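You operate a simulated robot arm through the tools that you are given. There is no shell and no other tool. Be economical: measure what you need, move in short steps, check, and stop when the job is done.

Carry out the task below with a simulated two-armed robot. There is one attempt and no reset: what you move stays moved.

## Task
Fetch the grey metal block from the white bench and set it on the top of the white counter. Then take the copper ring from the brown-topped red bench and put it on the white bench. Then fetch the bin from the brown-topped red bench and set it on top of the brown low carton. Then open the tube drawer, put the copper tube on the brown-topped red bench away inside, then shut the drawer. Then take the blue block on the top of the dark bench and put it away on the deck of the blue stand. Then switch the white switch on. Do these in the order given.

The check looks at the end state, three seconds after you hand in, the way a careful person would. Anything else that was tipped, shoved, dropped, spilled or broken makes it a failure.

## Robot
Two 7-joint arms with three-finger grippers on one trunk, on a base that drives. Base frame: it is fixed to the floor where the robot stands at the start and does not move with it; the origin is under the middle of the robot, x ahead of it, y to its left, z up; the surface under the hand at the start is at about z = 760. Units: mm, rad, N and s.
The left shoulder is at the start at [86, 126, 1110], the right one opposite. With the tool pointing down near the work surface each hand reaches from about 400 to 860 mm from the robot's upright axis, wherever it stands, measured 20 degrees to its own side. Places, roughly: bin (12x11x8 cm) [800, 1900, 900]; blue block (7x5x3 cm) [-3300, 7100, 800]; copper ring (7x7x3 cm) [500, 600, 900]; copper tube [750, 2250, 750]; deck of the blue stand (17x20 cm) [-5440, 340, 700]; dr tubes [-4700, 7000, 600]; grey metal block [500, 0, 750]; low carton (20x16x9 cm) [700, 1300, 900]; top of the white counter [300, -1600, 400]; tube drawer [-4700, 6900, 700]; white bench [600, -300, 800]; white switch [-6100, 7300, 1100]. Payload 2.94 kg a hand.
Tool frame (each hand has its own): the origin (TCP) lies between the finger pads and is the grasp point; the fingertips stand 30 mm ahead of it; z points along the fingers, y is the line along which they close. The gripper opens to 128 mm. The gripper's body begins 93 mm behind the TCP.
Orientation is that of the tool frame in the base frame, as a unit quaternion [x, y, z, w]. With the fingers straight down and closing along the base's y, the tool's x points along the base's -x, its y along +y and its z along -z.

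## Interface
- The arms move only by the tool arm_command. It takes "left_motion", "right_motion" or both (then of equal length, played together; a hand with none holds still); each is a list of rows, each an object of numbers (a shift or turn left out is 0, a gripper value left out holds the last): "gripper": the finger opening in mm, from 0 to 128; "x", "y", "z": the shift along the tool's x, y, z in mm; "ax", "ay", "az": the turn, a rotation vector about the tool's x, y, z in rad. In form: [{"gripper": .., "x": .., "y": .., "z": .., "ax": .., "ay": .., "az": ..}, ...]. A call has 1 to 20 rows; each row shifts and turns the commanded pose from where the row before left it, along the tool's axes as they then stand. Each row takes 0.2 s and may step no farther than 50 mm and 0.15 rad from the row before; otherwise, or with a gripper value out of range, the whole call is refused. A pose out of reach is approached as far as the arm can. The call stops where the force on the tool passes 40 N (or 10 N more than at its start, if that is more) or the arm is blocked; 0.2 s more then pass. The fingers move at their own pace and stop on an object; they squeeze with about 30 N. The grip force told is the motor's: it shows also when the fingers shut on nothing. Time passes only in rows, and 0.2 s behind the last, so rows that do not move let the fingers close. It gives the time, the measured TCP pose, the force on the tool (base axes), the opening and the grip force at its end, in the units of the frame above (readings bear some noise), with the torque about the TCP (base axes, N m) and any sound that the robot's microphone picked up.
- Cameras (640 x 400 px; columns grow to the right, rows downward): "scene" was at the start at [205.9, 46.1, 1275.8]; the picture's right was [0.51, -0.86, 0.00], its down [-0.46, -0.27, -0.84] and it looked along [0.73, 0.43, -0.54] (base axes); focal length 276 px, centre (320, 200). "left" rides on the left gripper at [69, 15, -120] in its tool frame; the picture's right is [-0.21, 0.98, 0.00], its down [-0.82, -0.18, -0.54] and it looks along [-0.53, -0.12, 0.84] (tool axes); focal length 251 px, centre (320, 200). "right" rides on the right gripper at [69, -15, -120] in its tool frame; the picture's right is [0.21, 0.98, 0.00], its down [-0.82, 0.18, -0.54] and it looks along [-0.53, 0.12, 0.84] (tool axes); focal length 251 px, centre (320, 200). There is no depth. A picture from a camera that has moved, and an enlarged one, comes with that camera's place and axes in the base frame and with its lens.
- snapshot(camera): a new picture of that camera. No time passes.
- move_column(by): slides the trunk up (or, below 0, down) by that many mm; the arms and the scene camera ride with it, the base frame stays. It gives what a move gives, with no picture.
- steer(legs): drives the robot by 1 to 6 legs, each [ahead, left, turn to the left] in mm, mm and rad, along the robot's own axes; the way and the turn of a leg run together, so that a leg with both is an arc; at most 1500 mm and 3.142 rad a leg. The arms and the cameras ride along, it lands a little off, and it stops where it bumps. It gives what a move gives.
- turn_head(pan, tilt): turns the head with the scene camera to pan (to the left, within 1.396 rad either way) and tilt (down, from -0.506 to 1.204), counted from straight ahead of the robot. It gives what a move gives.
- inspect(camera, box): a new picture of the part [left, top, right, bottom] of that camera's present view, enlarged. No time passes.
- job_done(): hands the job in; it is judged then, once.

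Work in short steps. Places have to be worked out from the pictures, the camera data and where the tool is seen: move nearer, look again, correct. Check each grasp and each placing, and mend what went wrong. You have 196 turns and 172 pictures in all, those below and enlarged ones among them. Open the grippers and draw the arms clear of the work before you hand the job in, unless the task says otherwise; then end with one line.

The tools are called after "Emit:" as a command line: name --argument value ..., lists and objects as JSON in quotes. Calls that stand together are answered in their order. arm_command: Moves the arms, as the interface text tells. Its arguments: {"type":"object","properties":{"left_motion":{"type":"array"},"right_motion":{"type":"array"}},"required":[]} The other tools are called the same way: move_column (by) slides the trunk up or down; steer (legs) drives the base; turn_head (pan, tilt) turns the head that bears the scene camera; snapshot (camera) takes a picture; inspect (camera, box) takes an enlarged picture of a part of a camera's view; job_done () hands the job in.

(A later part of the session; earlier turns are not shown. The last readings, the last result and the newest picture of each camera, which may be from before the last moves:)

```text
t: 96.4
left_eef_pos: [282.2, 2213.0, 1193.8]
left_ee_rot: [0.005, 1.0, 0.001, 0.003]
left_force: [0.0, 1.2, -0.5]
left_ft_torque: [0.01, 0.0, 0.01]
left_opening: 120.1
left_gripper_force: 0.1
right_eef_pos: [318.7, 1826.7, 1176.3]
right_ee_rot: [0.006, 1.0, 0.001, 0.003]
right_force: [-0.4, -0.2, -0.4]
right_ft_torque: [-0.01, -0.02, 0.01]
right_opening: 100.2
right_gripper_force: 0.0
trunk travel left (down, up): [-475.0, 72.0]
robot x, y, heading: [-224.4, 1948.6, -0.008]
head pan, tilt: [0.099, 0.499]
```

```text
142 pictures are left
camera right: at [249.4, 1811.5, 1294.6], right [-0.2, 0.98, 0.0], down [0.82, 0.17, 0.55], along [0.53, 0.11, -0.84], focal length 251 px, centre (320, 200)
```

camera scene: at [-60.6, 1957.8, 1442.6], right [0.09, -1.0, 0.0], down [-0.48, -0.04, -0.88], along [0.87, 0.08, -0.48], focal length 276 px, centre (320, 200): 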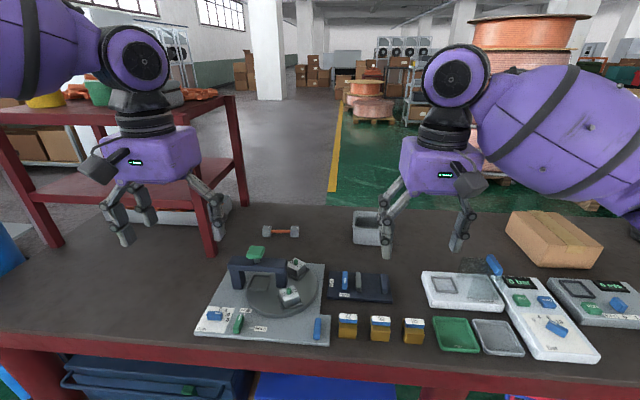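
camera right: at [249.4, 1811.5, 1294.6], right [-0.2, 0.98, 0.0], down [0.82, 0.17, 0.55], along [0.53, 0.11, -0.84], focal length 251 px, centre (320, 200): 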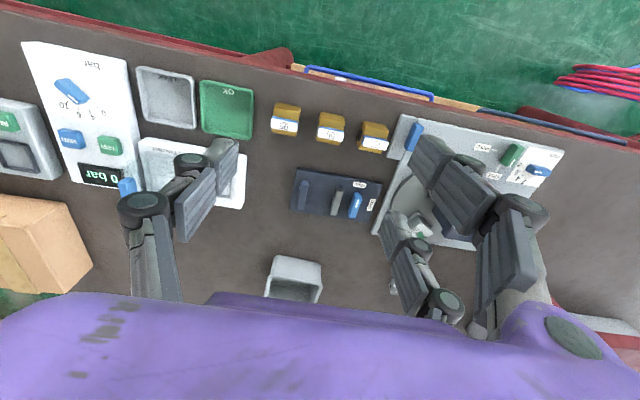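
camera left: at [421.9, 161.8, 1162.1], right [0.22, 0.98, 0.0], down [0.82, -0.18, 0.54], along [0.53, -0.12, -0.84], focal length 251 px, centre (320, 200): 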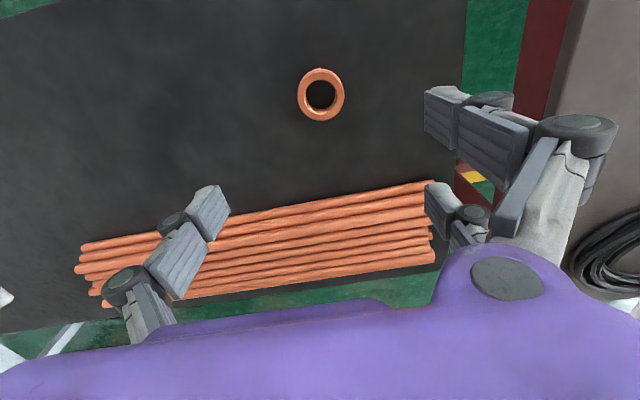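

The bin sits at about [745, 1857] and the copper tube (with end caps) at about [747, 2175]. I drive ahead to working distance.

Emit:
steer --legs '[[230, 0, 0.01]]'

Emit:
snapshot --camera "right"

Emit:
snapshot --camera "left"

```text
t: 98.1
left_eef_pos: [509.8, 2210.9, 1193.2]
left_ee_rot: [0.005, 1.0, 0.0, 0.002]
left_force: [0.6, 0.2, 0.5]
left_ft_torque: [0.02, 0.02, 0.01]
left_opening: 120.2
left_gripper_force: 0.1
right_eef_pos: [546.8, 1824.0, 1175.6]
right_ee_rot: [0.005, 1.0, 0.001, 0.004]
right_force: [-0.2, 0.2, -0.6]
right_ft_torque: [-0.01, -0.03, 0.01]
right_opening: 100.0
right_gripper_force: 0.0
trunk travel left (down, up): [-475.0, 72.0]
robot x, y, heading: [3.2, 1952.1, -0.014]
head pan, tilt: [0.099, 0.499]
```

```text
141 pictures are left
camera right: at [477.3, 1809.6, 1295.0], right [-0.2, 0.98, 0.0], down [0.82, 0.17, 0.55], along [0.53, 0.11, -0.84], focal length 251 px, centre (320, 200)
```

right: 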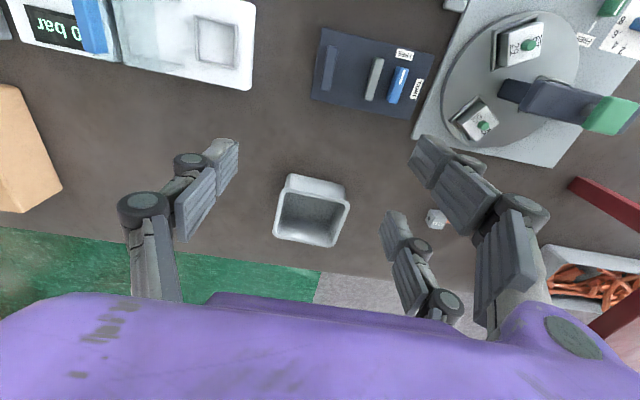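

```text
140 pictures are left
camera left: at [440.6, 2226.2, 1312.5], right [0.22, 0.97, 0.0], down [0.82, -0.19, 0.54], along [0.53, -0.12, -0.84], focal length 251 px, centre (320, 200)
```

left: 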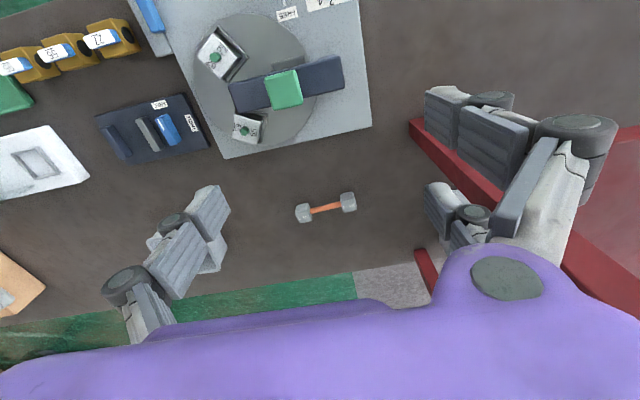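

Bin rim is about [707–810] × [1788–1910], aligned, rim z≈930, centre [758, 1849]. I will span the 110 mm side (along x): move above it and yaw the right hand 90° with the gripper fully open.

Emit:
arm_command --right_motion '[{"x": -45, "y": 6, "gripper": 128}, {"x": -45, "y": 6}, {"x": -45, "y": 6}, {"x": -40, "y": 5}, {"x": -36, "y": 4}, {"az": 0.15}, {"az": 0.15}, {"az": 0.15}, {"az": 0.15}, {"az": 0.15}, {"az": 0.15}, {"az": 0.15}, {"az": 0.15}, {"az": 0.15}, {"az": 0.15}, {"az": 0.0708}, {}]'

Emit:
snapshot --camera "right"

Emit:
snapshot --camera "scene"

```text
t: 101.7
left_eef_pos: [510.9, 2211.2, 1193.2]
left_ee_rot: [0.005, 1.0, 0.0, 0.002]
left_force: [0.0, 0.1, 0.4]
left_ft_torque: [-0.04, -0.01, -0.01]
left_opening: 119.8
left_gripper_force: 0.0
right_eef_pos: [758.9, 1850.7, 1177.6]
right_ee_rot: [0.711, 0.703, 0.002, 0.001]
right_force: [0.5, 0.5, -0.9]
right_ft_torque: [0.0, 0.0, -0.01]
right_opening: 128.0
right_gripper_force: 0.1
trunk travel left (down, up): [-475.0, 72.0]
robot x, y, heading: [4.6, 1946.5, -0.013]
head pan, tilt: [0.099, 0.499]
```

```text
139 pictures are left
camera right: at [744.3, 1918.6, 1296.6], right [0.98, 0.2, 0.01], down [0.17, -0.82, 0.54], along [0.11, -0.53, -0.84], focal length 251 px, centre (320, 200)
```

right: 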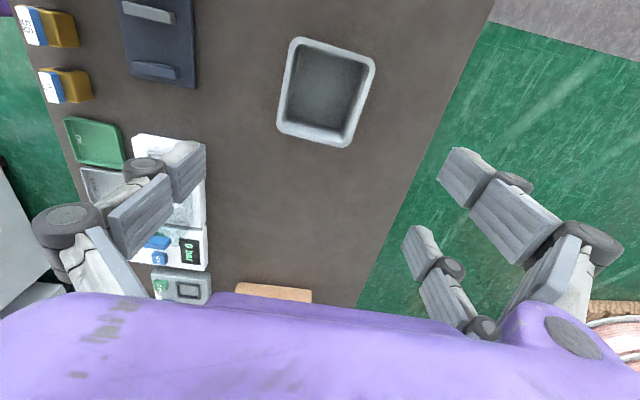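

```text
138 pictures are left
camera scene: at [167.9, 1955.4, 1442.6], right [0.09, -1.0, 0.0], down [-0.48, -0.04, -0.88], along [0.87, 0.08, -0.48], focal length 276 px, centre (320, 200)
```

scene: 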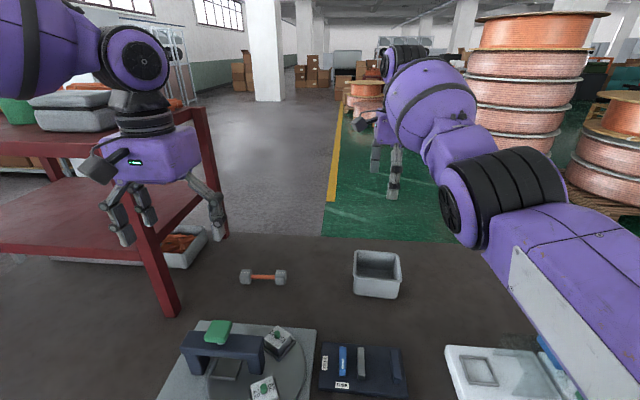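

Bin centre from this view is [760, 1851] with a small clockwise yaw of about 0.05. I trim the yaw and descend to just above the rim.

Emit:
arm_command --right_motion '[{"az": 0.04, "y": 1.5}, {"z": 45}, {"z": 45}, {"z": 45}, {"z": 45}, {"z": 22}, {}]'

Emit:
snapshot --camera "right"

Emit:
inspect --camera "scene" --box '[300, 200, 460, 300]'

```text
t: 103.3
left_eef_pos: [510.5, 2210.8, 1192.8]
left_ee_rot: [0.005, 1.0, 0.0, 0.002]
left_force: [0.2, 0.1, 0.3]
left_ft_torque: [-0.02, -0.02, 0.05]
left_opening: 119.8
left_gripper_force: 0.0
right_eef_pos: [761.9, 1851.3, 974.3]
right_ee_rot: [0.724, 0.69, 0.004, 0.001]
right_force: [-0.1, 0.0, -0.5]
right_ft_torque: [0.0, -0.03, -0.01]
right_opening: 128.0
right_gripper_force: 0.0
trunk travel left (down, up): [-475.0, 72.0]
robot x, y, heading: [2.3, 1947.1, -0.009]
head pan, tilt: [0.099, 0.499]
```

```text
137 pictures are left
camera right: at [749.1, 1921.6, 1094.4], right [0.99, 0.17, 0.01], down [0.14, -0.83, 0.54], along [0.09, -0.53, -0.84], focal length 251 px, centre (320, 200)
```

right: 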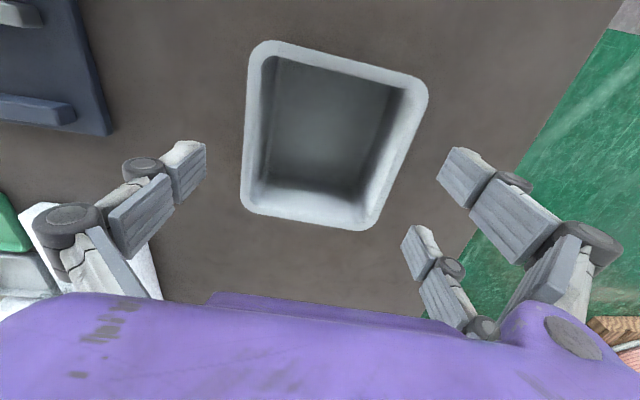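

```text
4.00 times, centred on (380, 250) of scene
camera zoom: at [167.7, 1955.5, 1442.7], right [0.09, -1.0, 0.0], down [-0.48, -0.04, -0.88], along [0.87, 0.08, -0.48], focal length 1103 px, centre (80, 0)
```

zoom: 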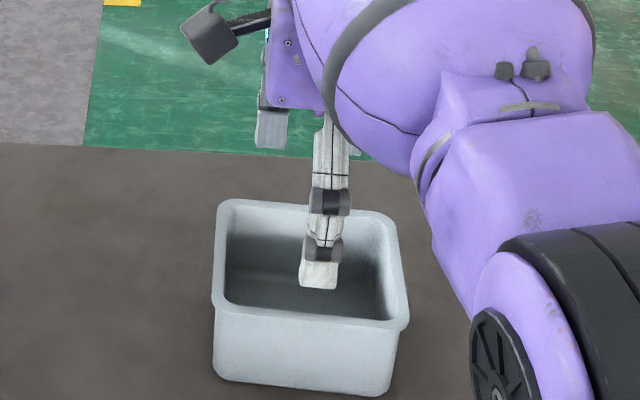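

The rim spans x≈709–816, well inside the open fingers (698–826). I descend and close.

Emit:
arm_command --right_motion '[{"z": 25}, {"z": 25}, {"z": 16}, {}, {"gripper": 95}, {"gripper": 95}, {"gripper": 95}, {"gripper": 95}]'

Emit:
snapshot --camera "right"

```text
t: 105.1
left_eef_pos: [509.8, 2210.9, 1192.7]
left_ee_rot: [0.005, 1.0, -0.001, 0.001]
left_force: [0.3, 0.4, -0.4]
left_ft_torque: [0.0, 0.03, 0.02]
left_opening: 120.2
left_gripper_force: 0.0
right_eef_pos: [760.5, 1851.0, 907.9]
right_ee_rot: [0.724, 0.689, 0.003, 0.002]
right_force: [1.9, 0.1, 1.4]
right_ft_torque: [-0.03, -0.2, 0.04]
right_opening: 109.5
right_gripper_force: 30.4
trunk travel left (down, up): [-475.0, 72.0]
robot x, y, heading: [6.5, 1946.8, -0.012]
head pan, tilt: [0.099, 0.499]
```

```text
135 pictures are left
camera right: at [749.3, 1920.1, 1028.6], right [0.99, 0.17, 0.01], down [0.14, -0.83, 0.54], along [0.1, -0.53, -0.84], focal length 251 px, centre (320, 200)
```

right: 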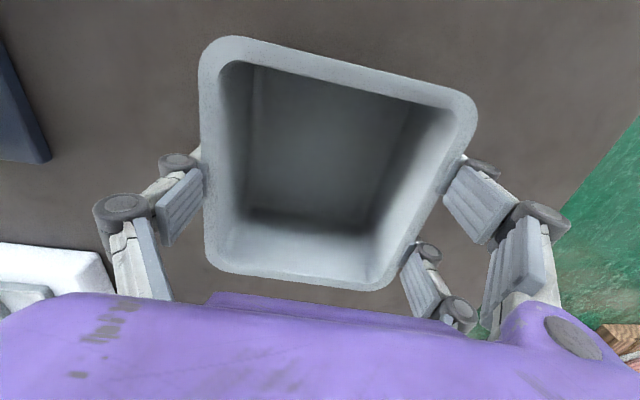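

Gripped at 109.5 mm. I lift and check that it hangs level.

Emit:
arm_command --right_motion '[{"z": -10, "gripper": 90}, {"z": -15}, {"z": -25}, {"z": -40}, {"z": -45}, {"z": -45}, {"z": -45}, {}]'

Emit:
snapshot --camera "right"

Emit:
snapshot --camera "scene"

```text
t: 106.9
left_eef_pos: [511.7, 2211.2, 1192.7]
left_ee_rot: [0.006, 1.0, 0.0, 0.001]
left_force: [-0.5, -0.3, 0.3]
left_ft_torque: [0.02, -0.02, 0.0]
left_opening: 120.4
left_gripper_force: 0.1
right_eef_pos: [758.1, 1849.1, 1133.4]
right_ee_rot: [0.725, 0.689, 0.002, 0.0]
right_force: [0.7, 0.9, -1.2]
right_ft_torque: [0.01, 0.03, 0.0]
right_opening: 109.4
right_gripper_force: 30.1
trunk travel left (down, up): [-475.0, 72.0]
robot x, y, heading: [0.4, 1947.5, -0.005]
head pan, tilt: [0.099, 0.499]
```

```text
134 pictures are left
camera right: at [746.6, 1918.9, 1252.5], right [0.99, 0.17, 0.0], down [0.14, -0.83, 0.54], along [0.09, -0.53, -0.84], focal length 251 px, centre (320, 200)
```

right: 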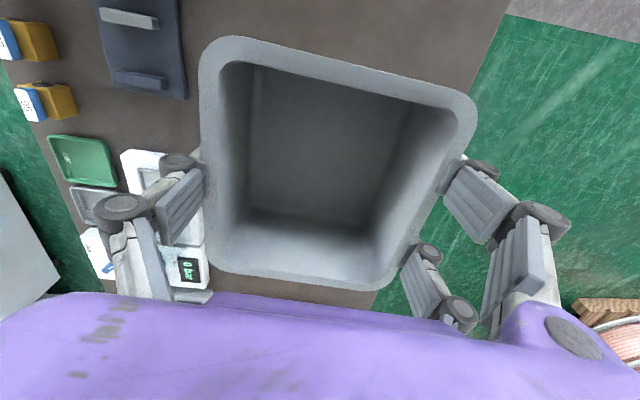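

```text
133 pictures are left
camera scene: at [168.8, 1955.3, 1442.4], right [0.09, -1.0, 0.0], down [-0.48, -0.04, -0.88], along [0.87, 0.08, -0.48], focal length 276 px, centre (320, 200)
```

scene: 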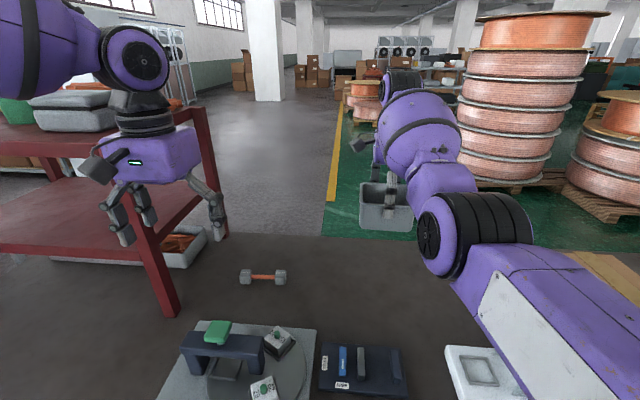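

Level and firm. I drive right toward the carton at y≈1273.

Emit:
steer --legs '[[0, -575, 0]]'

Emit:
turn_head --pan -0.1 --tilt 0.55

Emit:
snapshot --camera "scene"

Emit:
snapshot --camera "right"

Emit:
snapshot --camera "left"

```text
t: 112.5
left_eef_pos: [505.3, 1644.0, 1193.5]
left_ee_rot: [0.0, 1.0, 0.0, 0.002]
left_force: [-0.7, -0.2, -0.1]
left_ft_torque: [-0.03, 0.02, 0.0]
left_opening: 119.9
left_gripper_force: 0.0
right_eef_pos: [757.5, 1283.9, 1133.2]
right_ee_rot: [0.72, 0.694, 0.003, 0.002]
right_force: [-0.4, 0.3, -1.9]
right_ft_torque: [-0.02, 0.01, 0.0]
right_opening: 109.5
right_gripper_force: 30.1
trunk travel left (down, up): [-475.0, 72.0]
robot x, y, heading: [-0.3, 1371.5, 0.008]
head pan, tilt: [0.099, 0.499]
```

```text
t: 113.2
left_eef_pos: [505.1, 1641.8, 1192.8]
left_ee_rot: [-0.001, 1.0, 0.001, 0.002]
left_force: [0.6, -1.3, -0.4]
left_ft_torque: [-0.01, -0.01, -0.02]
left_opening: 120.1
left_gripper_force: 0.1
right_eef_pos: [757.1, 1284.5, 1132.7]
right_ee_rot: [0.72, 0.694, 0.003, 0.001]
right_force: [0.6, -0.1, -2.1]
right_ft_torque: [-0.01, -0.01, -0.01]
right_opening: 109.2
right_gripper_force: 29.8
trunk travel left (down, up): [-475.0, 72.0]
robot x, y, heading: [2.2, 1371.8, 0.0]
head pan, tilt: [-0.099, 0.55]
```

```text
132 pictures are left
camera scene: at [164.8, 1364.4, 1438.0], right [-0.1, -1.0, 0.0], down [-0.52, 0.05, -0.85], along [0.85, -0.08, -0.52], focal length 276 px, centre (320, 200)
```

scene: 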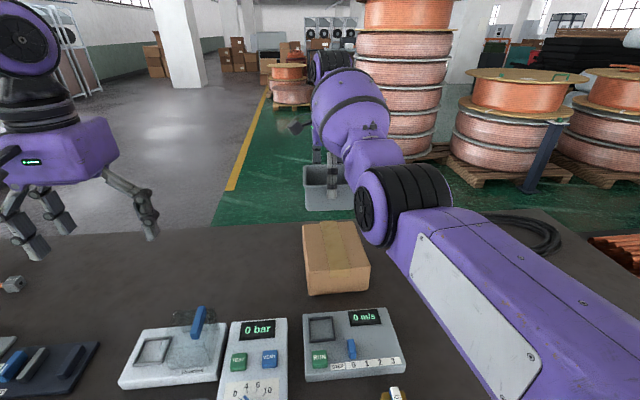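

```text
131 pictures are left
camera right: at [744.3, 1353.3, 1252.9], right [0.98, 0.18, 0.01], down [0.15, -0.83, 0.54], along [0.1, -0.53, -0.84], focal length 251 px, centre (320, 200)
```

right: 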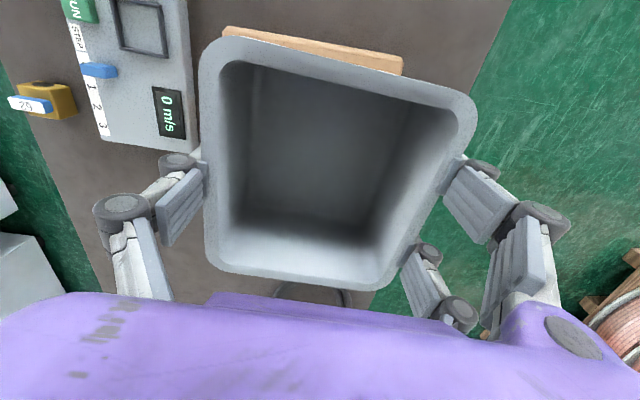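

```text
130 pictures are left
camera left: at [436.0, 1656.4, 1312.1], right [0.21, 0.98, 0.0], down [0.82, -0.18, 0.54], along [0.53, -0.11, -0.84], focal length 251 px, centre (320, 200)
```

left: 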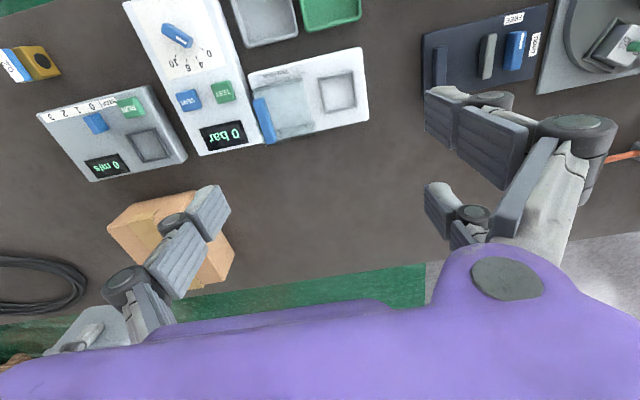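

The carton top spans x 656–837, y 1195–1354 (centre [747, 1274]). I shift the bin over it and descend to just above.

Emit:
arm_command --right_motion '[{"x": -12, "y": -9}, {"z": 40}, {"z": 40}, {"z": 25}, {"z": 10}, {}]'

Emit:
snapshot --camera "scene"

Emit:
snapshot --camera "right"

```text
t: 114.6
left_eef_pos: [505.6, 1642.7, 1192.6]
left_ee_rot: [-0.001, 1.0, 0.0, 0.001]
left_force: [0.1, 1.2, 0.5]
left_ft_torque: [-0.01, 0.02, -0.01]
left_opening: 120.1
left_gripper_force: 0.0
right_eef_pos: [748.8, 1273.6, 1015.8]
right_ee_rot: [0.72, 0.694, 0.003, 0.001]
right_force: [0.0, -0.3, -1.7]
right_ft_torque: [0.0, 0.0, 0.02]
right_opening: 109.4
right_gripper_force: 30.1
right hand out of reach, approached as far as the arm can: row 1
trunk travel left (down, up): [-475.0, 72.0]
robot x, y, heading: [-2.5, 1369.0, 0.004]
head pan, tilt: [-0.099, 0.55]
```

```text
129 pictures are left
camera scene: at [164.6, 1364.5, 1438.1], right [-0.1, -1.0, 0.0], down [-0.52, 0.05, -0.85], along [0.85, -0.08, -0.52], focal length 276 px, centre (320, 200)
```

scene: 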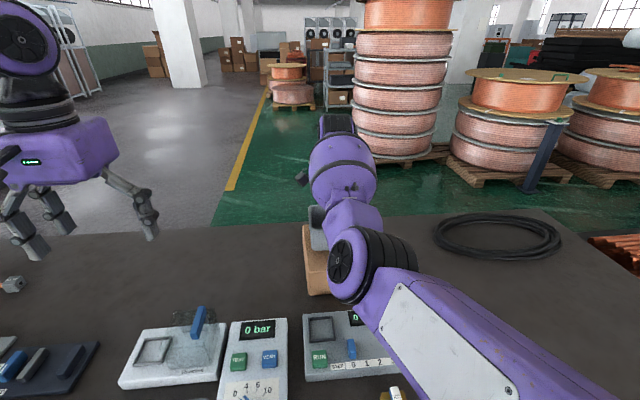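

```text
128 pictures are left
camera right: at [736.0, 1342.3, 1135.3], right [0.98, 0.18, 0.01], down [0.15, -0.83, 0.54], along [0.1, -0.53, -0.84], focal length 251 px, centre (320, 200)
```

right: 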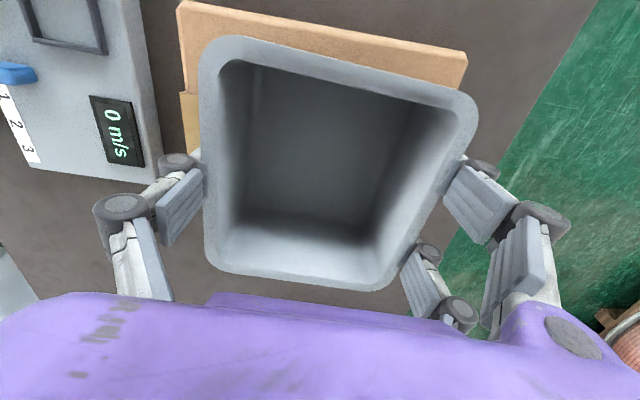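

Positioned over the carton. I creep down until contact.

Emit:
arm_command --right_motion '[{"z": 3}, {"z": 3}, {"z": 3}, {"z": 2}, {"z": 2}, {"z": 2}, {"z": 2}, {}]'

```text
t: 116.4
left_eef_pos: [503.9, 1642.0, 1193.5]
left_ee_rot: [-0.002, 1.0, 0.0, 0.002]
left_force: [0.0, 0.0, -0.4]
left_ft_torque: [-0.01, 0.01, 0.0]
left_opening: 119.8
left_gripper_force: 0.1
right_eef_pos: [746.9, 1270.4, 1000.9]
right_ee_rot: [0.72, 0.694, 0.002, 0.001]
right_force: [0.0, -0.1, -1.9]
right_ft_torque: [0.0, 0.03, 0.04]
right_opening: 109.5
right_gripper_force: 30.1
trunk travel left (down, up): [-475.0, 72.0]
robot x, y, heading: [1.4, 1376.9, 0.001]
head pan, tilt: [-0.099, 0.55]
```

Emit:
arm_command --right_motion '[{"z": 2}, {"z": 2}, {"z": 2}, {"z": 2}, {"z": 2}, {"z": 2}, {"z": 2}, {}]'

```text
t: 118.2
left_eef_pos: [503.3, 1642.2, 1193.2]
left_ee_rot: [-0.001, 1.0, 0.001, 0.003]
left_force: [0.6, 0.7, 0.2]
left_ft_torque: [-0.02, -0.02, -0.02]
left_opening: 120.1
left_gripper_force: 0.0
right_eef_pos: [747.1, 1273.8, 989.3]
right_ee_rot: [0.72, 0.694, 0.004, 0.002]
right_force: [2.5, -1.4, 20.8]
right_ft_torque: [-0.05, -0.05, -0.05]
right_opening: 109.7
right_gripper_force: 30.3
trunk travel left (down, up): [-475.0, 72.0]
robot x, y, heading: [2.3, 1372.5, 0.009]
head pan, tilt: [-0.099, 0.55]
```

Contact (about 21 N). I ease 1.5 mm, open, and rise.

Emit:
arm_command --right_motion '[{"z": -1.5}, {"gripper": 128}, {"gripper": 128}, {"gripper": 128}, {"z": -15}, {"z": -30}, {"z": -45}, {"z": -45}, {"z": -45}, {}]'

Emit:
snapshot --camera "right"

Emit:
snapshot --camera "scene"

```text
t: 120.4
left_eef_pos: [505.4, 1641.8, 1192.6]
left_ee_rot: [-0.001, 1.0, 0.0, 0.002]
left_force: [-1.5, 0.2, 0.0]
left_ft_torque: [0.0, -0.01, 0.0]
left_opening: 120.0
left_gripper_force: 0.3
right_eef_pos: [745.1, 1274.5, 1169.6]
right_ee_rot: [0.721, 0.693, 0.002, 0.002]
right_force: [0.6, -0.9, -0.3]
right_ft_torque: [-0.01, 0.01, -0.01]
right_opening: 128.1
right_gripper_force: 0.1
trunk travel left (down, up): [-475.0, 72.0]
robot x, y, heading: [0.2, 1368.1, 0.003]
head pan, tilt: [-0.099, 0.55]
```

```text
127 pictures are left
camera right: at [733.5, 1343.4, 1288.3], right [0.98, 0.18, 0.0], down [0.15, -0.83, 0.54], along [0.1, -0.53, -0.84], focal length 251 px, centre (320, 200)
```

right: 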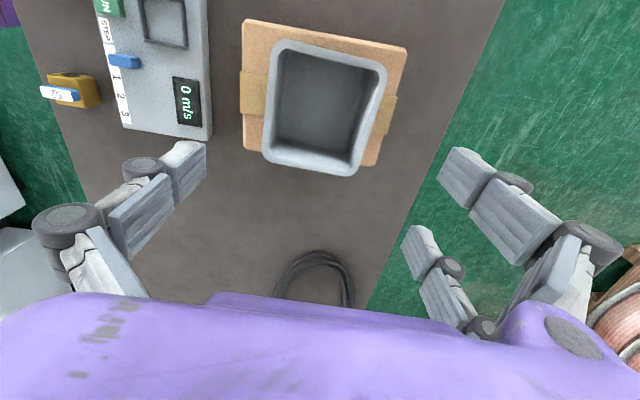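

```text
126 pictures are left
camera scene: at [165.4, 1364.3, 1437.8], right [-0.1, -1.0, 0.0], down [-0.52, 0.05, -0.85], along [0.85, -0.08, -0.52], focal length 276 px, centre (320, 200)
```

scene: 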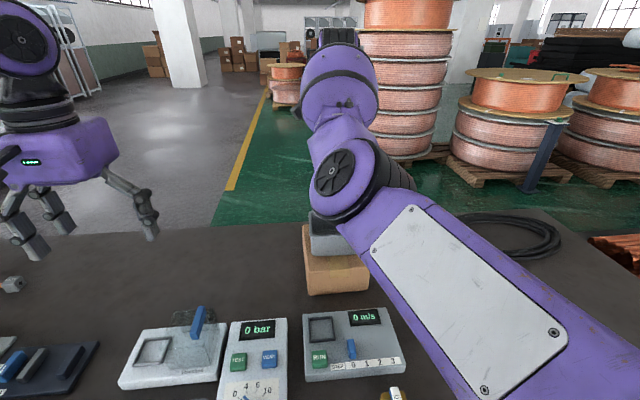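

The bin rests on the carton. Next the copper tube at about [747, 2175]: drive left to y≈2000 and use the left hand.

Emit:
arm_command --right_motion '[{"y": -45}, {"y": -45}, {"y": -45}, {"y": -45}, {}]'

Emit:
steer --legs '[[0, 630, 0]]'

Emit:
turn_head --pan 0.2 --tilt 0.55

Emit:
snapshot --camera "left"

Emit:
snapshot --camera "scene"

```text
t: 121.3
left_eef_pos: [505.8, 1642.0, 1191.9]
left_ee_rot: [-0.002, 1.0, 0.001, 0.0]
left_force: [0.4, 0.0, 0.2]
left_ft_torque: [0.01, 0.02, 0.0]
left_opening: 120.0
left_gripper_force: 0.1
right_eef_pos: [587.5, 1226.0, 1047.1]
right_ee_rot: [0.751, 0.652, -0.083, -0.066]
right_force: [-0.3, -0.1, -0.5]
right_ft_torque: [0.01, 0.02, -0.01]
right_opening: 127.8
right_gripper_force: 0.1
right hand out of reach, approached as far as the arm can: row 3, 4
trunk travel left (down, up): [-475.0, 72.0]
robot x, y, heading: [-1.3, 1373.2, 0.001]
head pan, tilt: [-0.099, 0.55]
stopped in row 4 (right hand): the arm was blocked; the commanded pose is now the measured one
```

```text
t: 127.2
left_eef_pos: [513.0, 2242.7, 1192.7]
left_ee_rot: [0.007, 1.0, -0.001, 0.002]
left_force: [0.6, 0.0, 0.3]
left_ft_torque: [0.0, -0.01, -0.01]
left_opening: 120.2
left_gripper_force: 0.1
right_eef_pos: [585.9, 1827.4, 1048.7]
right_ee_rot: [0.755, 0.647, -0.081, -0.065]
right_force: [-0.8, -0.1, 0.1]
right_ft_torque: [0.02, -0.02, 0.01]
right_opening: 128.1
right_gripper_force: 0.1
trunk travel left (down, up): [-475.0, 72.0]
robot x, y, heading: [5.9, 1984.0, -0.014]
head pan, tilt: [-0.099, 0.55]
```

```text
t: 128.0
left_eef_pos: [511.1, 2243.7, 1192.5]
left_ee_rot: [0.007, 1.0, 0.0, 0.001]
left_force: [0.4, 0.2, -0.6]
left_ft_torque: [0.01, 0.0, 0.0]
left_opening: 120.1
left_gripper_force: 0.1
right_eef_pos: [585.2, 1827.0, 1049.6]
right_ee_rot: [0.756, 0.647, -0.08, -0.065]
right_force: [-0.3, -0.2, -0.2]
right_ft_torque: [0.0, 0.02, -0.04]
right_opening: 127.7
right_gripper_force: 0.1
trunk travel left (down, up): [-475.0, 72.0]
robot x, y, heading: [5.4, 1982.4, -0.013]
head pan, tilt: [0.201, 0.55]
```

```text
125 pictures are left
camera left: at [443.6, 2259.1, 1311.9], right [0.23, 0.97, 0.0], down [0.82, -0.19, 0.54], along [0.53, -0.12, -0.84], focal length 251 px, centre (320, 200)
```

left: 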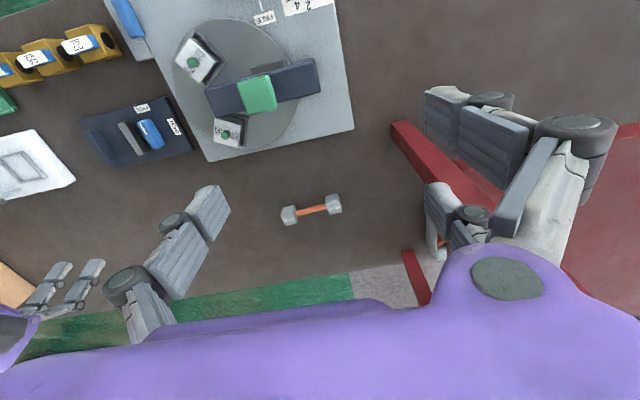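

```text
124 pictures are left
camera scene: at [166.7, 1998.4, 1438.0], right [0.18, -0.98, 0.0], down [-0.51, -0.1, -0.85], along [0.84, 0.16, -0.52], focal length 276 px, centre (320, 200)
```

scene: 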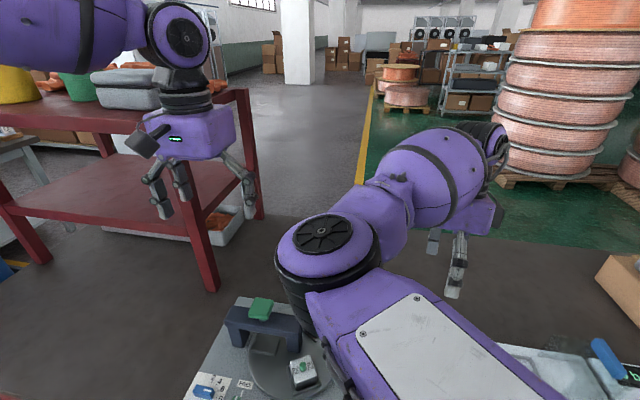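

The right arm folded awkwardly and stopped blocked; I check that the bin and bench items are undisturbed.

Emit:
turn_head --pan -0.5 --tilt 0.65

Emit:
snapshot --camera "scene"

Emit:
snapshot --camera "right"

```text
t: 129.0
left_eef_pos: [513.7, 2243.9, 1192.1]
left_ee_rot: [0.007, 1.0, -0.001, 0.002]
left_force: [0.6, -0.4, 0.5]
left_ft_torque: [0.0, -0.01, 0.0]
left_opening: 120.4
left_gripper_force: 0.1
right_eef_pos: [585.7, 1827.9, 1049.1]
right_ee_rot: [0.756, 0.647, -0.081, -0.064]
right_force: [0.1, 0.2, 0.6]
right_ft_torque: [-0.01, -0.01, -0.01]
right_opening: 127.8
right_gripper_force: 0.1
trunk travel left (down, up): [-475.0, 72.0]
robot x, y, heading: [2.7, 1980.9, -0.014]
head pan, tilt: [-0.499, 0.649]
```

```text
123 pictures are left
camera scene: at [154.1, 1939.4, 1429.2], right [-0.49, -0.87, 0.0], down [-0.53, 0.3, -0.8], along [0.69, -0.39, -0.6], focal length 276 px, centre (320, 200)
```

scene: 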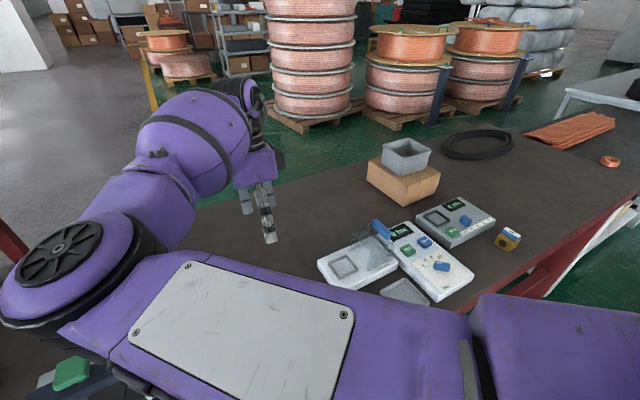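

```text
122 pictures are left
camera right: at [606.7, 1899.0, 1166.7], right [0.98, 0.06, -0.21], down [0.16, -0.84, 0.52], along [-0.14, -0.55, -0.83], focal length 251 px, centre (320, 200)
```

right: 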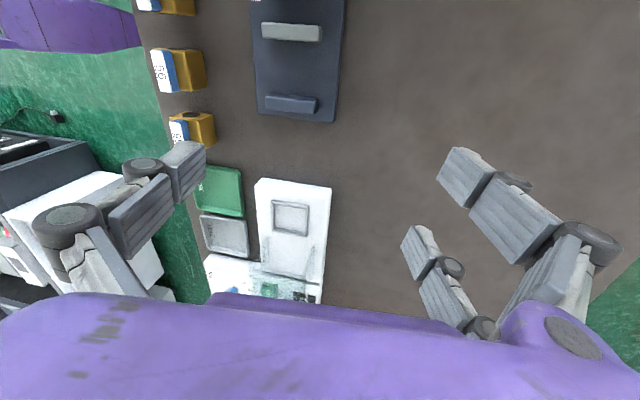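

Everything is in place. I bring the right arm back out: forward/up first, then unwind the yaw to the straight-down pose.

Emit:
arm_command --right_motion '[{"y": 30, "z": -35}, {"y": 30, "z": -35}, {"y": 30, "z": -35}, {"y": 30, "z": -20}, {"ax": -0.0153, "ay": -0.0123, "az": -0.1433}, {"ax": -0.0153, "ay": -0.0123, "az": -0.1433}, {"ax": -0.0153, "ay": -0.0123, "az": -0.1433}, {"ax": -0.0153, "ay": -0.0123, "az": -0.1433}, {"ax": -0.0153, "ay": -0.0123, "az": -0.1433}, {"ax": -0.0153, "ay": -0.0123, "az": -0.1433}, {"ax": -0.0153, "ay": -0.0123, "az": -0.1433}, {"ax": -0.0153, "ay": -0.0123, "az": -0.1433}, {"ax": -0.0153, "ay": -0.0123, "az": -0.1433}, {"ax": -0.0153, "ay": -0.0123, "az": -0.1433}, {"ax": -0.0153, "ay": -0.0123, "az": -0.1433}, {"ax": -0.0153, "ay": -0.0123, "az": -0.1433}, {}]'

Emit:
snapshot --camera "scene"

```text
t: 132.6
left_eef_pos: [513.5, 2243.8, 1192.5]
left_ee_rot: [0.007, 1.0, 0.0, 0.002]
left_force: [-0.4, -0.6, 0.1]
left_ft_torque: [-0.03, 0.03, 0.03]
left_opening: 120.2
left_gripper_force: 0.0
right_eef_pos: [727.4, 1810.6, 1146.8]
right_ee_rot: [-0.002, 1.0, 0.001, 0.0]
right_force: [-0.5, -0.1, 0.0]
right_ft_torque: [0.0, 0.0, 0.05]
right_opening: 128.0
right_gripper_force: 0.1
trunk travel left (down, up): [-475.0, 72.0]
robot x, y, heading: [6.4, 1982.8, -0.018]
head pan, tilt: [-0.499, 0.649]
```

```text
121 pictures are left
camera scene: at [154.0, 1939.3, 1429.2], right [-0.49, -0.87, 0.0], down [-0.53, 0.3, -0.8], along [0.69, -0.39, -0.6], focal length 276 px, centre (320, 200)
```

scene: 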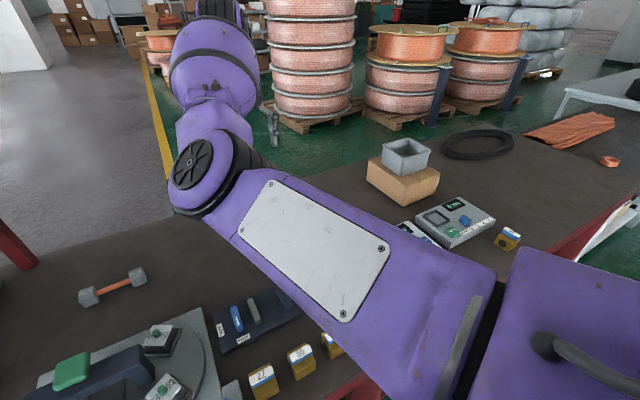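

The right hand is straight again. I draw it back and to the right and check where the elbow goes.

Emit:
arm_command --right_motion '[{"x": 20, "y": -40, "z": -10}, {"x": 20, "y": -40, "z": -10}, {"x": 35, "y": -35}, {"x": 40, "y": -15}, {"x": 40}, {"x": 30}, {}]'

Emit:
snapshot --camera "scene"

```text
t: 134.2
left_eef_pos: [513.9, 2243.1, 1192.3]
left_ee_rot: [0.007, 1.0, 0.0, 0.001]
left_force: [-0.3, 0.6, -0.9]
left_ft_torque: [-0.03, 0.01, -0.01]
left_opening: 120.1
left_gripper_force: 0.1
right_eef_pos: [542.2, 1677.8, 1166.7]
right_ee_rot: [-0.001, 1.0, 0.001, -0.001]
right_force: [0.8, 0.8, -0.4]
right_ft_torque: [-0.02, 0.01, -0.02]
right_opening: 127.9
right_gripper_force: 0.0
trunk travel left (down, up): [-475.0, 72.0]
robot x, y, heading: [2.4, 1982.2, -0.019]
head pan, tilt: [-0.499, 0.649]
```

```text
120 pictures are left
camera scene: at [154.5, 1939.1, 1429.1], right [-0.49, -0.87, 0.0], down [-0.53, 0.3, -0.8], along [0.69, -0.39, -0.6], focal length 276 px, centre (320, 200)
```

scene: 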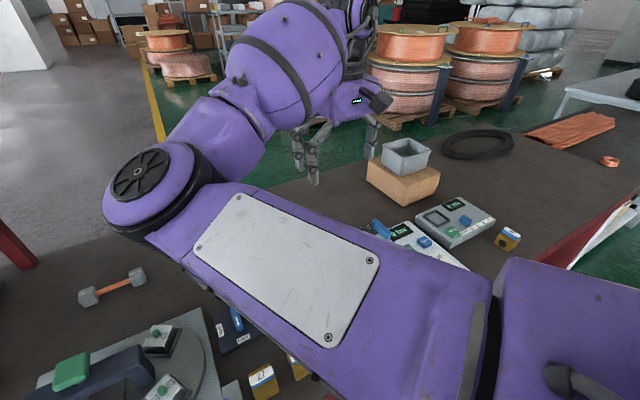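

The elbow is still swivelled inward. I try yawing the right hand the opposite way to push the elbow back outward.

Emit:
arm_command --right_motion '[{"x": -20, "y": 30, "az": -0.14}, {"az": -0.14}, {"az": -0.14}, {"az": -0.14}, {"az": -0.14}, {"az": -0.14}, {"az": -0.14}, {"az": -0.14}, {"az": -0.14}, {"az": -0.14}, {}]'

Emit:
snapshot --camera "scene"

```text
t: 136.6
left_eef_pos: [512.2, 2243.0, 1193.5]
left_ee_rot: [0.007, 1.0, 0.0, 0.002]
left_force: [-0.8, 0.0, -0.2]
left_ft_torque: [0.0, 0.02, 0.03]
left_opening: 119.9
left_gripper_force: 0.2
right_eef_pos: [563.0, 1710.6, 1167.2]
right_ee_rot: [-0.646, 0.764, 0.0, 0.001]
right_force: [0.3, 0.2, -0.2]
right_ft_torque: [0.0, -0.01, -0.03]
right_opening: 127.8
right_gripper_force: 0.1
trunk travel left (down, up): [-475.0, 72.0]
robot x, y, heading: [2.2, 1982.3, -0.018]
head pan, tilt: [-0.499, 0.649]
```

```text
119 pictures are left
camera scene: at [154.0, 1939.3, 1429.2], right [-0.49, -0.87, 0.0], down [-0.53, 0.3, -0.8], along [0.69, -0.39, -0.6], focal length 276 px, centre (320, 200)
```

scene: 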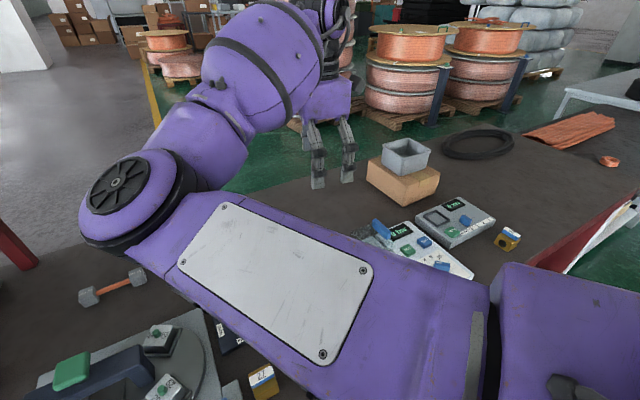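

Only the wrist rolled. I continue the roll toward its limit to see if the elbow then swings outward.

Emit:
arm_command --right_motion '[{"az": -0.14}, {"az": -0.14}, {"az": -0.14}, {"az": -0.14}, {"az": -0.14}, {"az": -0.14}, {"az": -0.14}, {"az": -0.14}, {"az": -0.14}, {"az": -0.14}, {"az": -0.14}, {"az": -0.14}, {}]'

Emit:
snapshot --camera "scene"

```text
t: 139.4
left_eef_pos: [511.4, 2243.3, 1192.4]
left_ee_rot: [0.008, 1.0, 0.0, 0.002]
left_force: [0.6, 0.2, 1.1]
left_ft_torque: [0.03, -0.01, -0.02]
left_opening: 120.0
left_gripper_force: 0.1
right_eef_pos: [672.8, 1901.3, 1116.1]
right_ee_rot: [0.965, -0.263, -0.003, 0.007]
right_force: [-0.2, 0.0, 0.2]
right_ft_torque: [0.01, -0.01, -0.01]
right_opening: 128.1
right_gripper_force: 0.1
right hand out of reach, approached as far as the arm can: row 4, 5, 6, 7, 8, 9, 10, 11, 12
trunk travel left (down, up): [-475.0, 72.0]
robot x, y, heading: [4.8, 1982.5, -0.016]
head pan, tilt: [-0.499, 0.649]
```

```text
118 pictures are left
camera scene: at [153.6, 1939.2, 1429.3], right [-0.49, -0.87, 0.0], down [-0.53, 0.3, -0.8], along [0.69, -0.39, -0.6], focal length 276 px, centre (320, 200)
```

scene: 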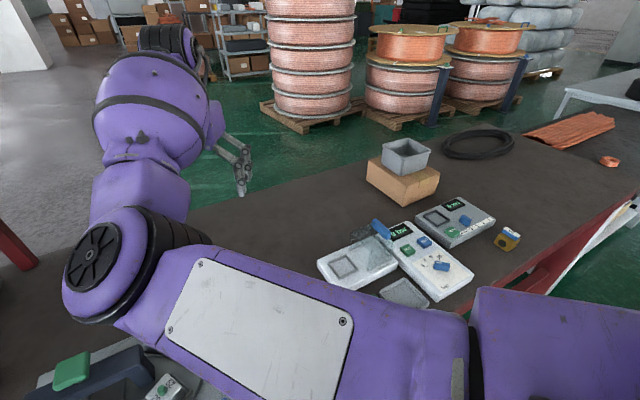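

The wrist limit is reached that way, so I return the roll to about −80° — which is also the grasp yaw for the tube — and will use the right hand for the tube (axis along y at [748, 2171]), leaving the left for the drawer.

Emit:
arm_command --right_motion '[{"az": 0.14}, {"az": 0.14}, {"az": 0.14}, {"az": 0.14}, {"az": 0.14}, {"az": 0.14}, {"az": 0.14}, {"az": 0.14}, {"az": 0.14}, {"az": 0.14}, {"az": 0.14}, {"az": 0.14}, {}]' --left_motion '[{"x": 25}, {"x": 25}, {"x": 25}, {"x": 25}, {}, {}, {}, {}, {}, {}, {}, {}, {}]'

```text
t: 142.2
left_eef_pos: [410.8, 2244.4, 1193.9]
left_ee_rot: [0.007, 1.0, 0.0, 0.001]
left_force: [-0.3, -0.2, -0.3]
left_ft_torque: [0.0, 0.03, 0.02]
left_opening: 120.2
left_gripper_force: 0.0
right_eef_pos: [673.6, 1901.7, 1115.9]
right_ee_rot: [-0.448, 0.894, -0.004, -0.006]
right_force: [0.3, 0.4, -0.3]
right_ft_torque: [0.01, 0.02, -0.02]
right_opening: 128.2
right_gripper_force: 0.1
trunk travel left (down, up): [-475.0, 72.0]
robot x, y, heading: [1.9, 1978.6, -0.015]
head pan, tilt: [-0.499, 0.649]
```

Commanded pose was reset to measured. I raise the hand, drive left about 265 mm so it comes over the tube, and look.

Emit:
arm_command --right_motion '[{"z": -30}, {"z": -30, "az": -0.14}, {"az": -0.14}, {"az": -0.14}, {"az": -0.14}, {"az": -0.14}, {}]'

Emit:
steer --legs '[[0, 265, 0.015]]'

Emit:
turn_head --pan 0.1 --tilt 0.65

Emit:
snapshot --camera "right"

Emit:
snapshot --camera "scene"

```text
t: 143.8
left_eef_pos: [411.9, 2244.3, 1194.3]
left_ee_rot: [0.006, 1.0, -0.001, 0.001]
left_force: [0.2, -0.2, -0.6]
left_ft_torque: [0.0, -0.01, -0.04]
left_opening: 120.3
left_gripper_force: 0.1
right_eef_pos: [675.3, 1903.2, 1176.3]
right_ee_rot: [0.729, -0.685, 0.001, 0.008]
right_force: [0.7, -0.4, 0.0]
right_ft_torque: [0.02, -0.05, 0.0]
right_opening: 127.7
right_gripper_force: 0.1
trunk travel left (down, up): [-475.0, 72.0]
robot x, y, heading: [7.0, 1980.2, -0.016]
head pan, tilt: [-0.499, 0.649]
```

```text
t: 146.7
left_eef_pos: [409.4, 2509.7, 1193.5]
left_ee_rot: [0.001, 1.0, 0.001, 0.002]
left_force: [0.3, -0.1, 0.0]
left_ft_torque: [0.04, 0.01, 0.03]
left_opening: 120.2
left_gripper_force: 0.0
right_eef_pos: [678.0, 2169.6, 1176.0]
right_ee_rot: [0.733, -0.68, 0.0, 0.008]
right_force: [-0.2, 0.0, -0.3]
right_ft_torque: [-0.04, 0.03, -0.01]
right_opening: 128.2
right_gripper_force: 0.0
trunk travel left (down, up): [-475.0, 72.0]
robot x, y, heading: [3.7, 2240.1, -0.0]
head pan, tilt: [-0.499, 0.649]
```

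```text
t: 147.7
left_eef_pos: [409.7, 2508.9, 1194.1]
left_ee_rot: [0.001, 1.0, 0.0, 0.001]
left_force: [-0.7, -0.4, 0.3]
left_ft_torque: [0.03, -0.01, -0.01]
left_opening: 119.9
left_gripper_force: 0.0
right_eef_pos: [677.6, 2171.2, 1176.9]
right_ee_rot: [0.733, -0.68, 0.001, 0.008]
right_force: [-0.3, -0.1, -0.4]
right_ft_torque: [0.0, -0.02, 0.0]
right_opening: 128.0
right_gripper_force: 0.1
trunk travel left (down, up): [-475.0, 72.0]
robot x, y, heading: [8.5, 2239.9, -0.001]
head pan, tilt: [0.099, 0.649]
```

```text
117 pictures are left
camera right: at [699.7, 2104.5, 1296.9], right [-0.96, -0.29, 0.01], down [-0.24, 0.81, 0.53], along [-0.16, 0.51, -0.85], focal length 251 px, centre (320, 200)
```

right: 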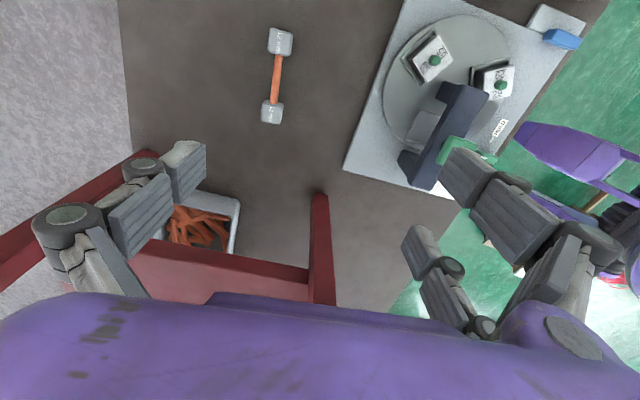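

```text
116 pictures are left
camera scene: at [166.6, 2250.6, 1429.2], right [0.1, -1.0, 0.0], down [-0.6, -0.06, -0.8], along [0.79, 0.08, -0.6], focal length 276 px, centre (320, 200)
```

scene: 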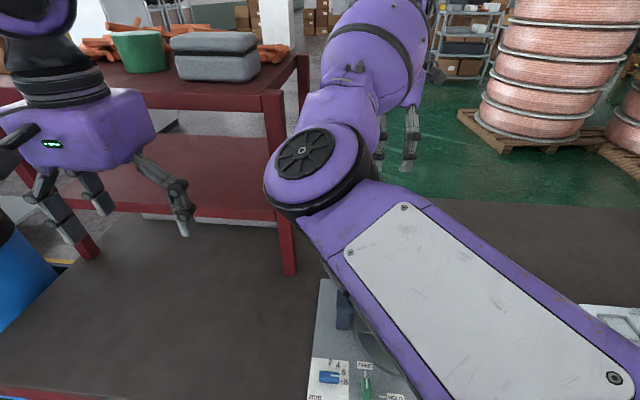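

Tube centre [748, 2171], axis almost along y; the hand yaw matches. I move over it and descend to 920, then check.

Emit:
arm_command --right_motion '[{"x": 3, "y": -35, "gripper": 90}, {"x": 2, "y": -35}, {"z": 45}, {"z": 45}, {"z": 45}, {"z": 45}, {"z": 45}, {"z": 30}, {}]'

Emit:
snapshot --camera "right"

Emit:
snapshot --camera "scene"

```text
t: 149.7
left_eef_pos: [408.4, 2509.0, 1194.7]
left_ee_rot: [0.001, 1.0, 0.0, 0.002]
left_force: [-0.4, 0.6, -0.8]
left_ft_torque: [-0.04, -0.02, 0.03]
left_opening: 120.0
left_gripper_force: 0.1
right_eef_pos: [744.5, 2166.9, 919.9]
right_ee_rot: [0.733, -0.68, 0.001, 0.007]
right_force: [0.1, 0.2, -0.3]
right_ft_torque: [-0.02, 0.01, -0.02]
right_opening: 89.8
right_gripper_force: 0.0
trunk travel left (down, up): [-475.0, 72.0]
robot x, y, heading: [3.7, 2243.0, 0.002]
head pan, tilt: [0.099, 0.649]
```

```text
115 pictures are left
camera right: at [766.8, 2100.5, 1039.3], right [-0.96, -0.29, 0.01], down [-0.24, 0.81, 0.53], along [-0.16, 0.51, -0.85], focal length 251 px, centre (320, 200)
```

right: 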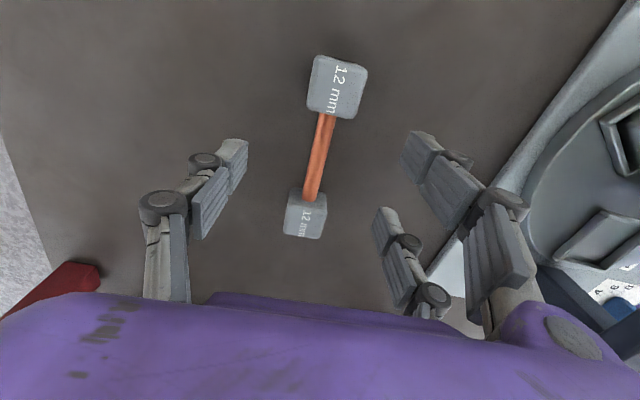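

```text
114 pictures are left
camera scene: at [166.4, 2250.9, 1429.3], right [0.1, -1.0, 0.0], down [-0.6, -0.06, -0.8], along [0.79, 0.08, -0.6], focal length 276 px, centre (320, 200)
```

scene: 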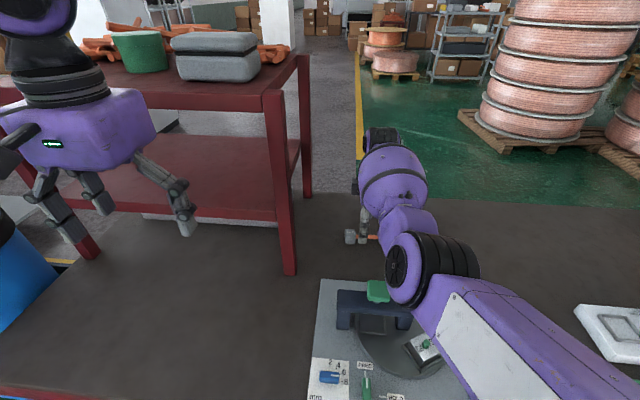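

Centred on the copper section. I descend to TCP≈882 and close.

Emit:
arm_command --right_motion '[{"z": 20}, {"z": 14}, {"z": 4}, {}, {"gripper": 0}, {"gripper": 0}, {"gripper": 0}, {"gripper": 0}, {"gripper": 0}]'

Emit:
snapshot --camera "right"

```text
t: 151.7
left_eef_pos: [410.7, 2510.1, 1193.8]
left_ee_rot: [0.001, 1.0, 0.0, 0.001]
left_force: [0.2, 0.2, 0.2]
left_ft_torque: [-0.03, 0.0, 0.02]
left_opening: 120.1
left_gripper_force: 0.0
right_eef_pos: [744.5, 2168.0, 882.4]
right_ee_rot: [0.734, -0.68, 0.001, 0.008]
right_force: [0.7, -0.4, 0.1]
right_ft_torque: [0.01, 0.0, -0.02]
right_opening: 17.6
right_gripper_force: 30.0
trunk travel left (down, up): [-475.0, 72.0]
robot x, y, heading: [6.1, 2243.9, -0.0]
head pan, tilt: [0.099, 0.649]
```

```text
113 pictures are left
camera right: at [766.4, 2102.0, 1002.2], right [-0.96, -0.29, 0.01], down [-0.24, 0.81, 0.53], along [-0.16, 0.51, -0.85], focal length 251 px, centre (320, 200)
```

right: 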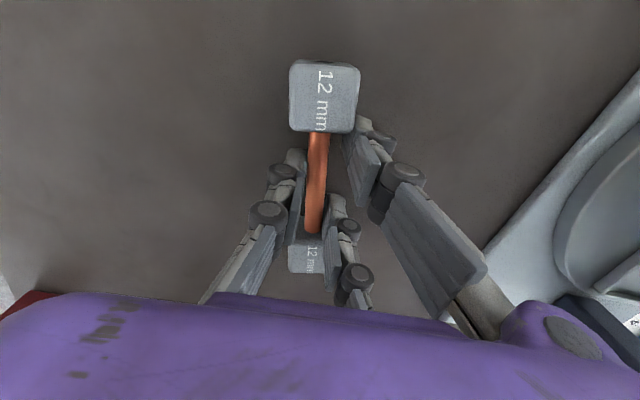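

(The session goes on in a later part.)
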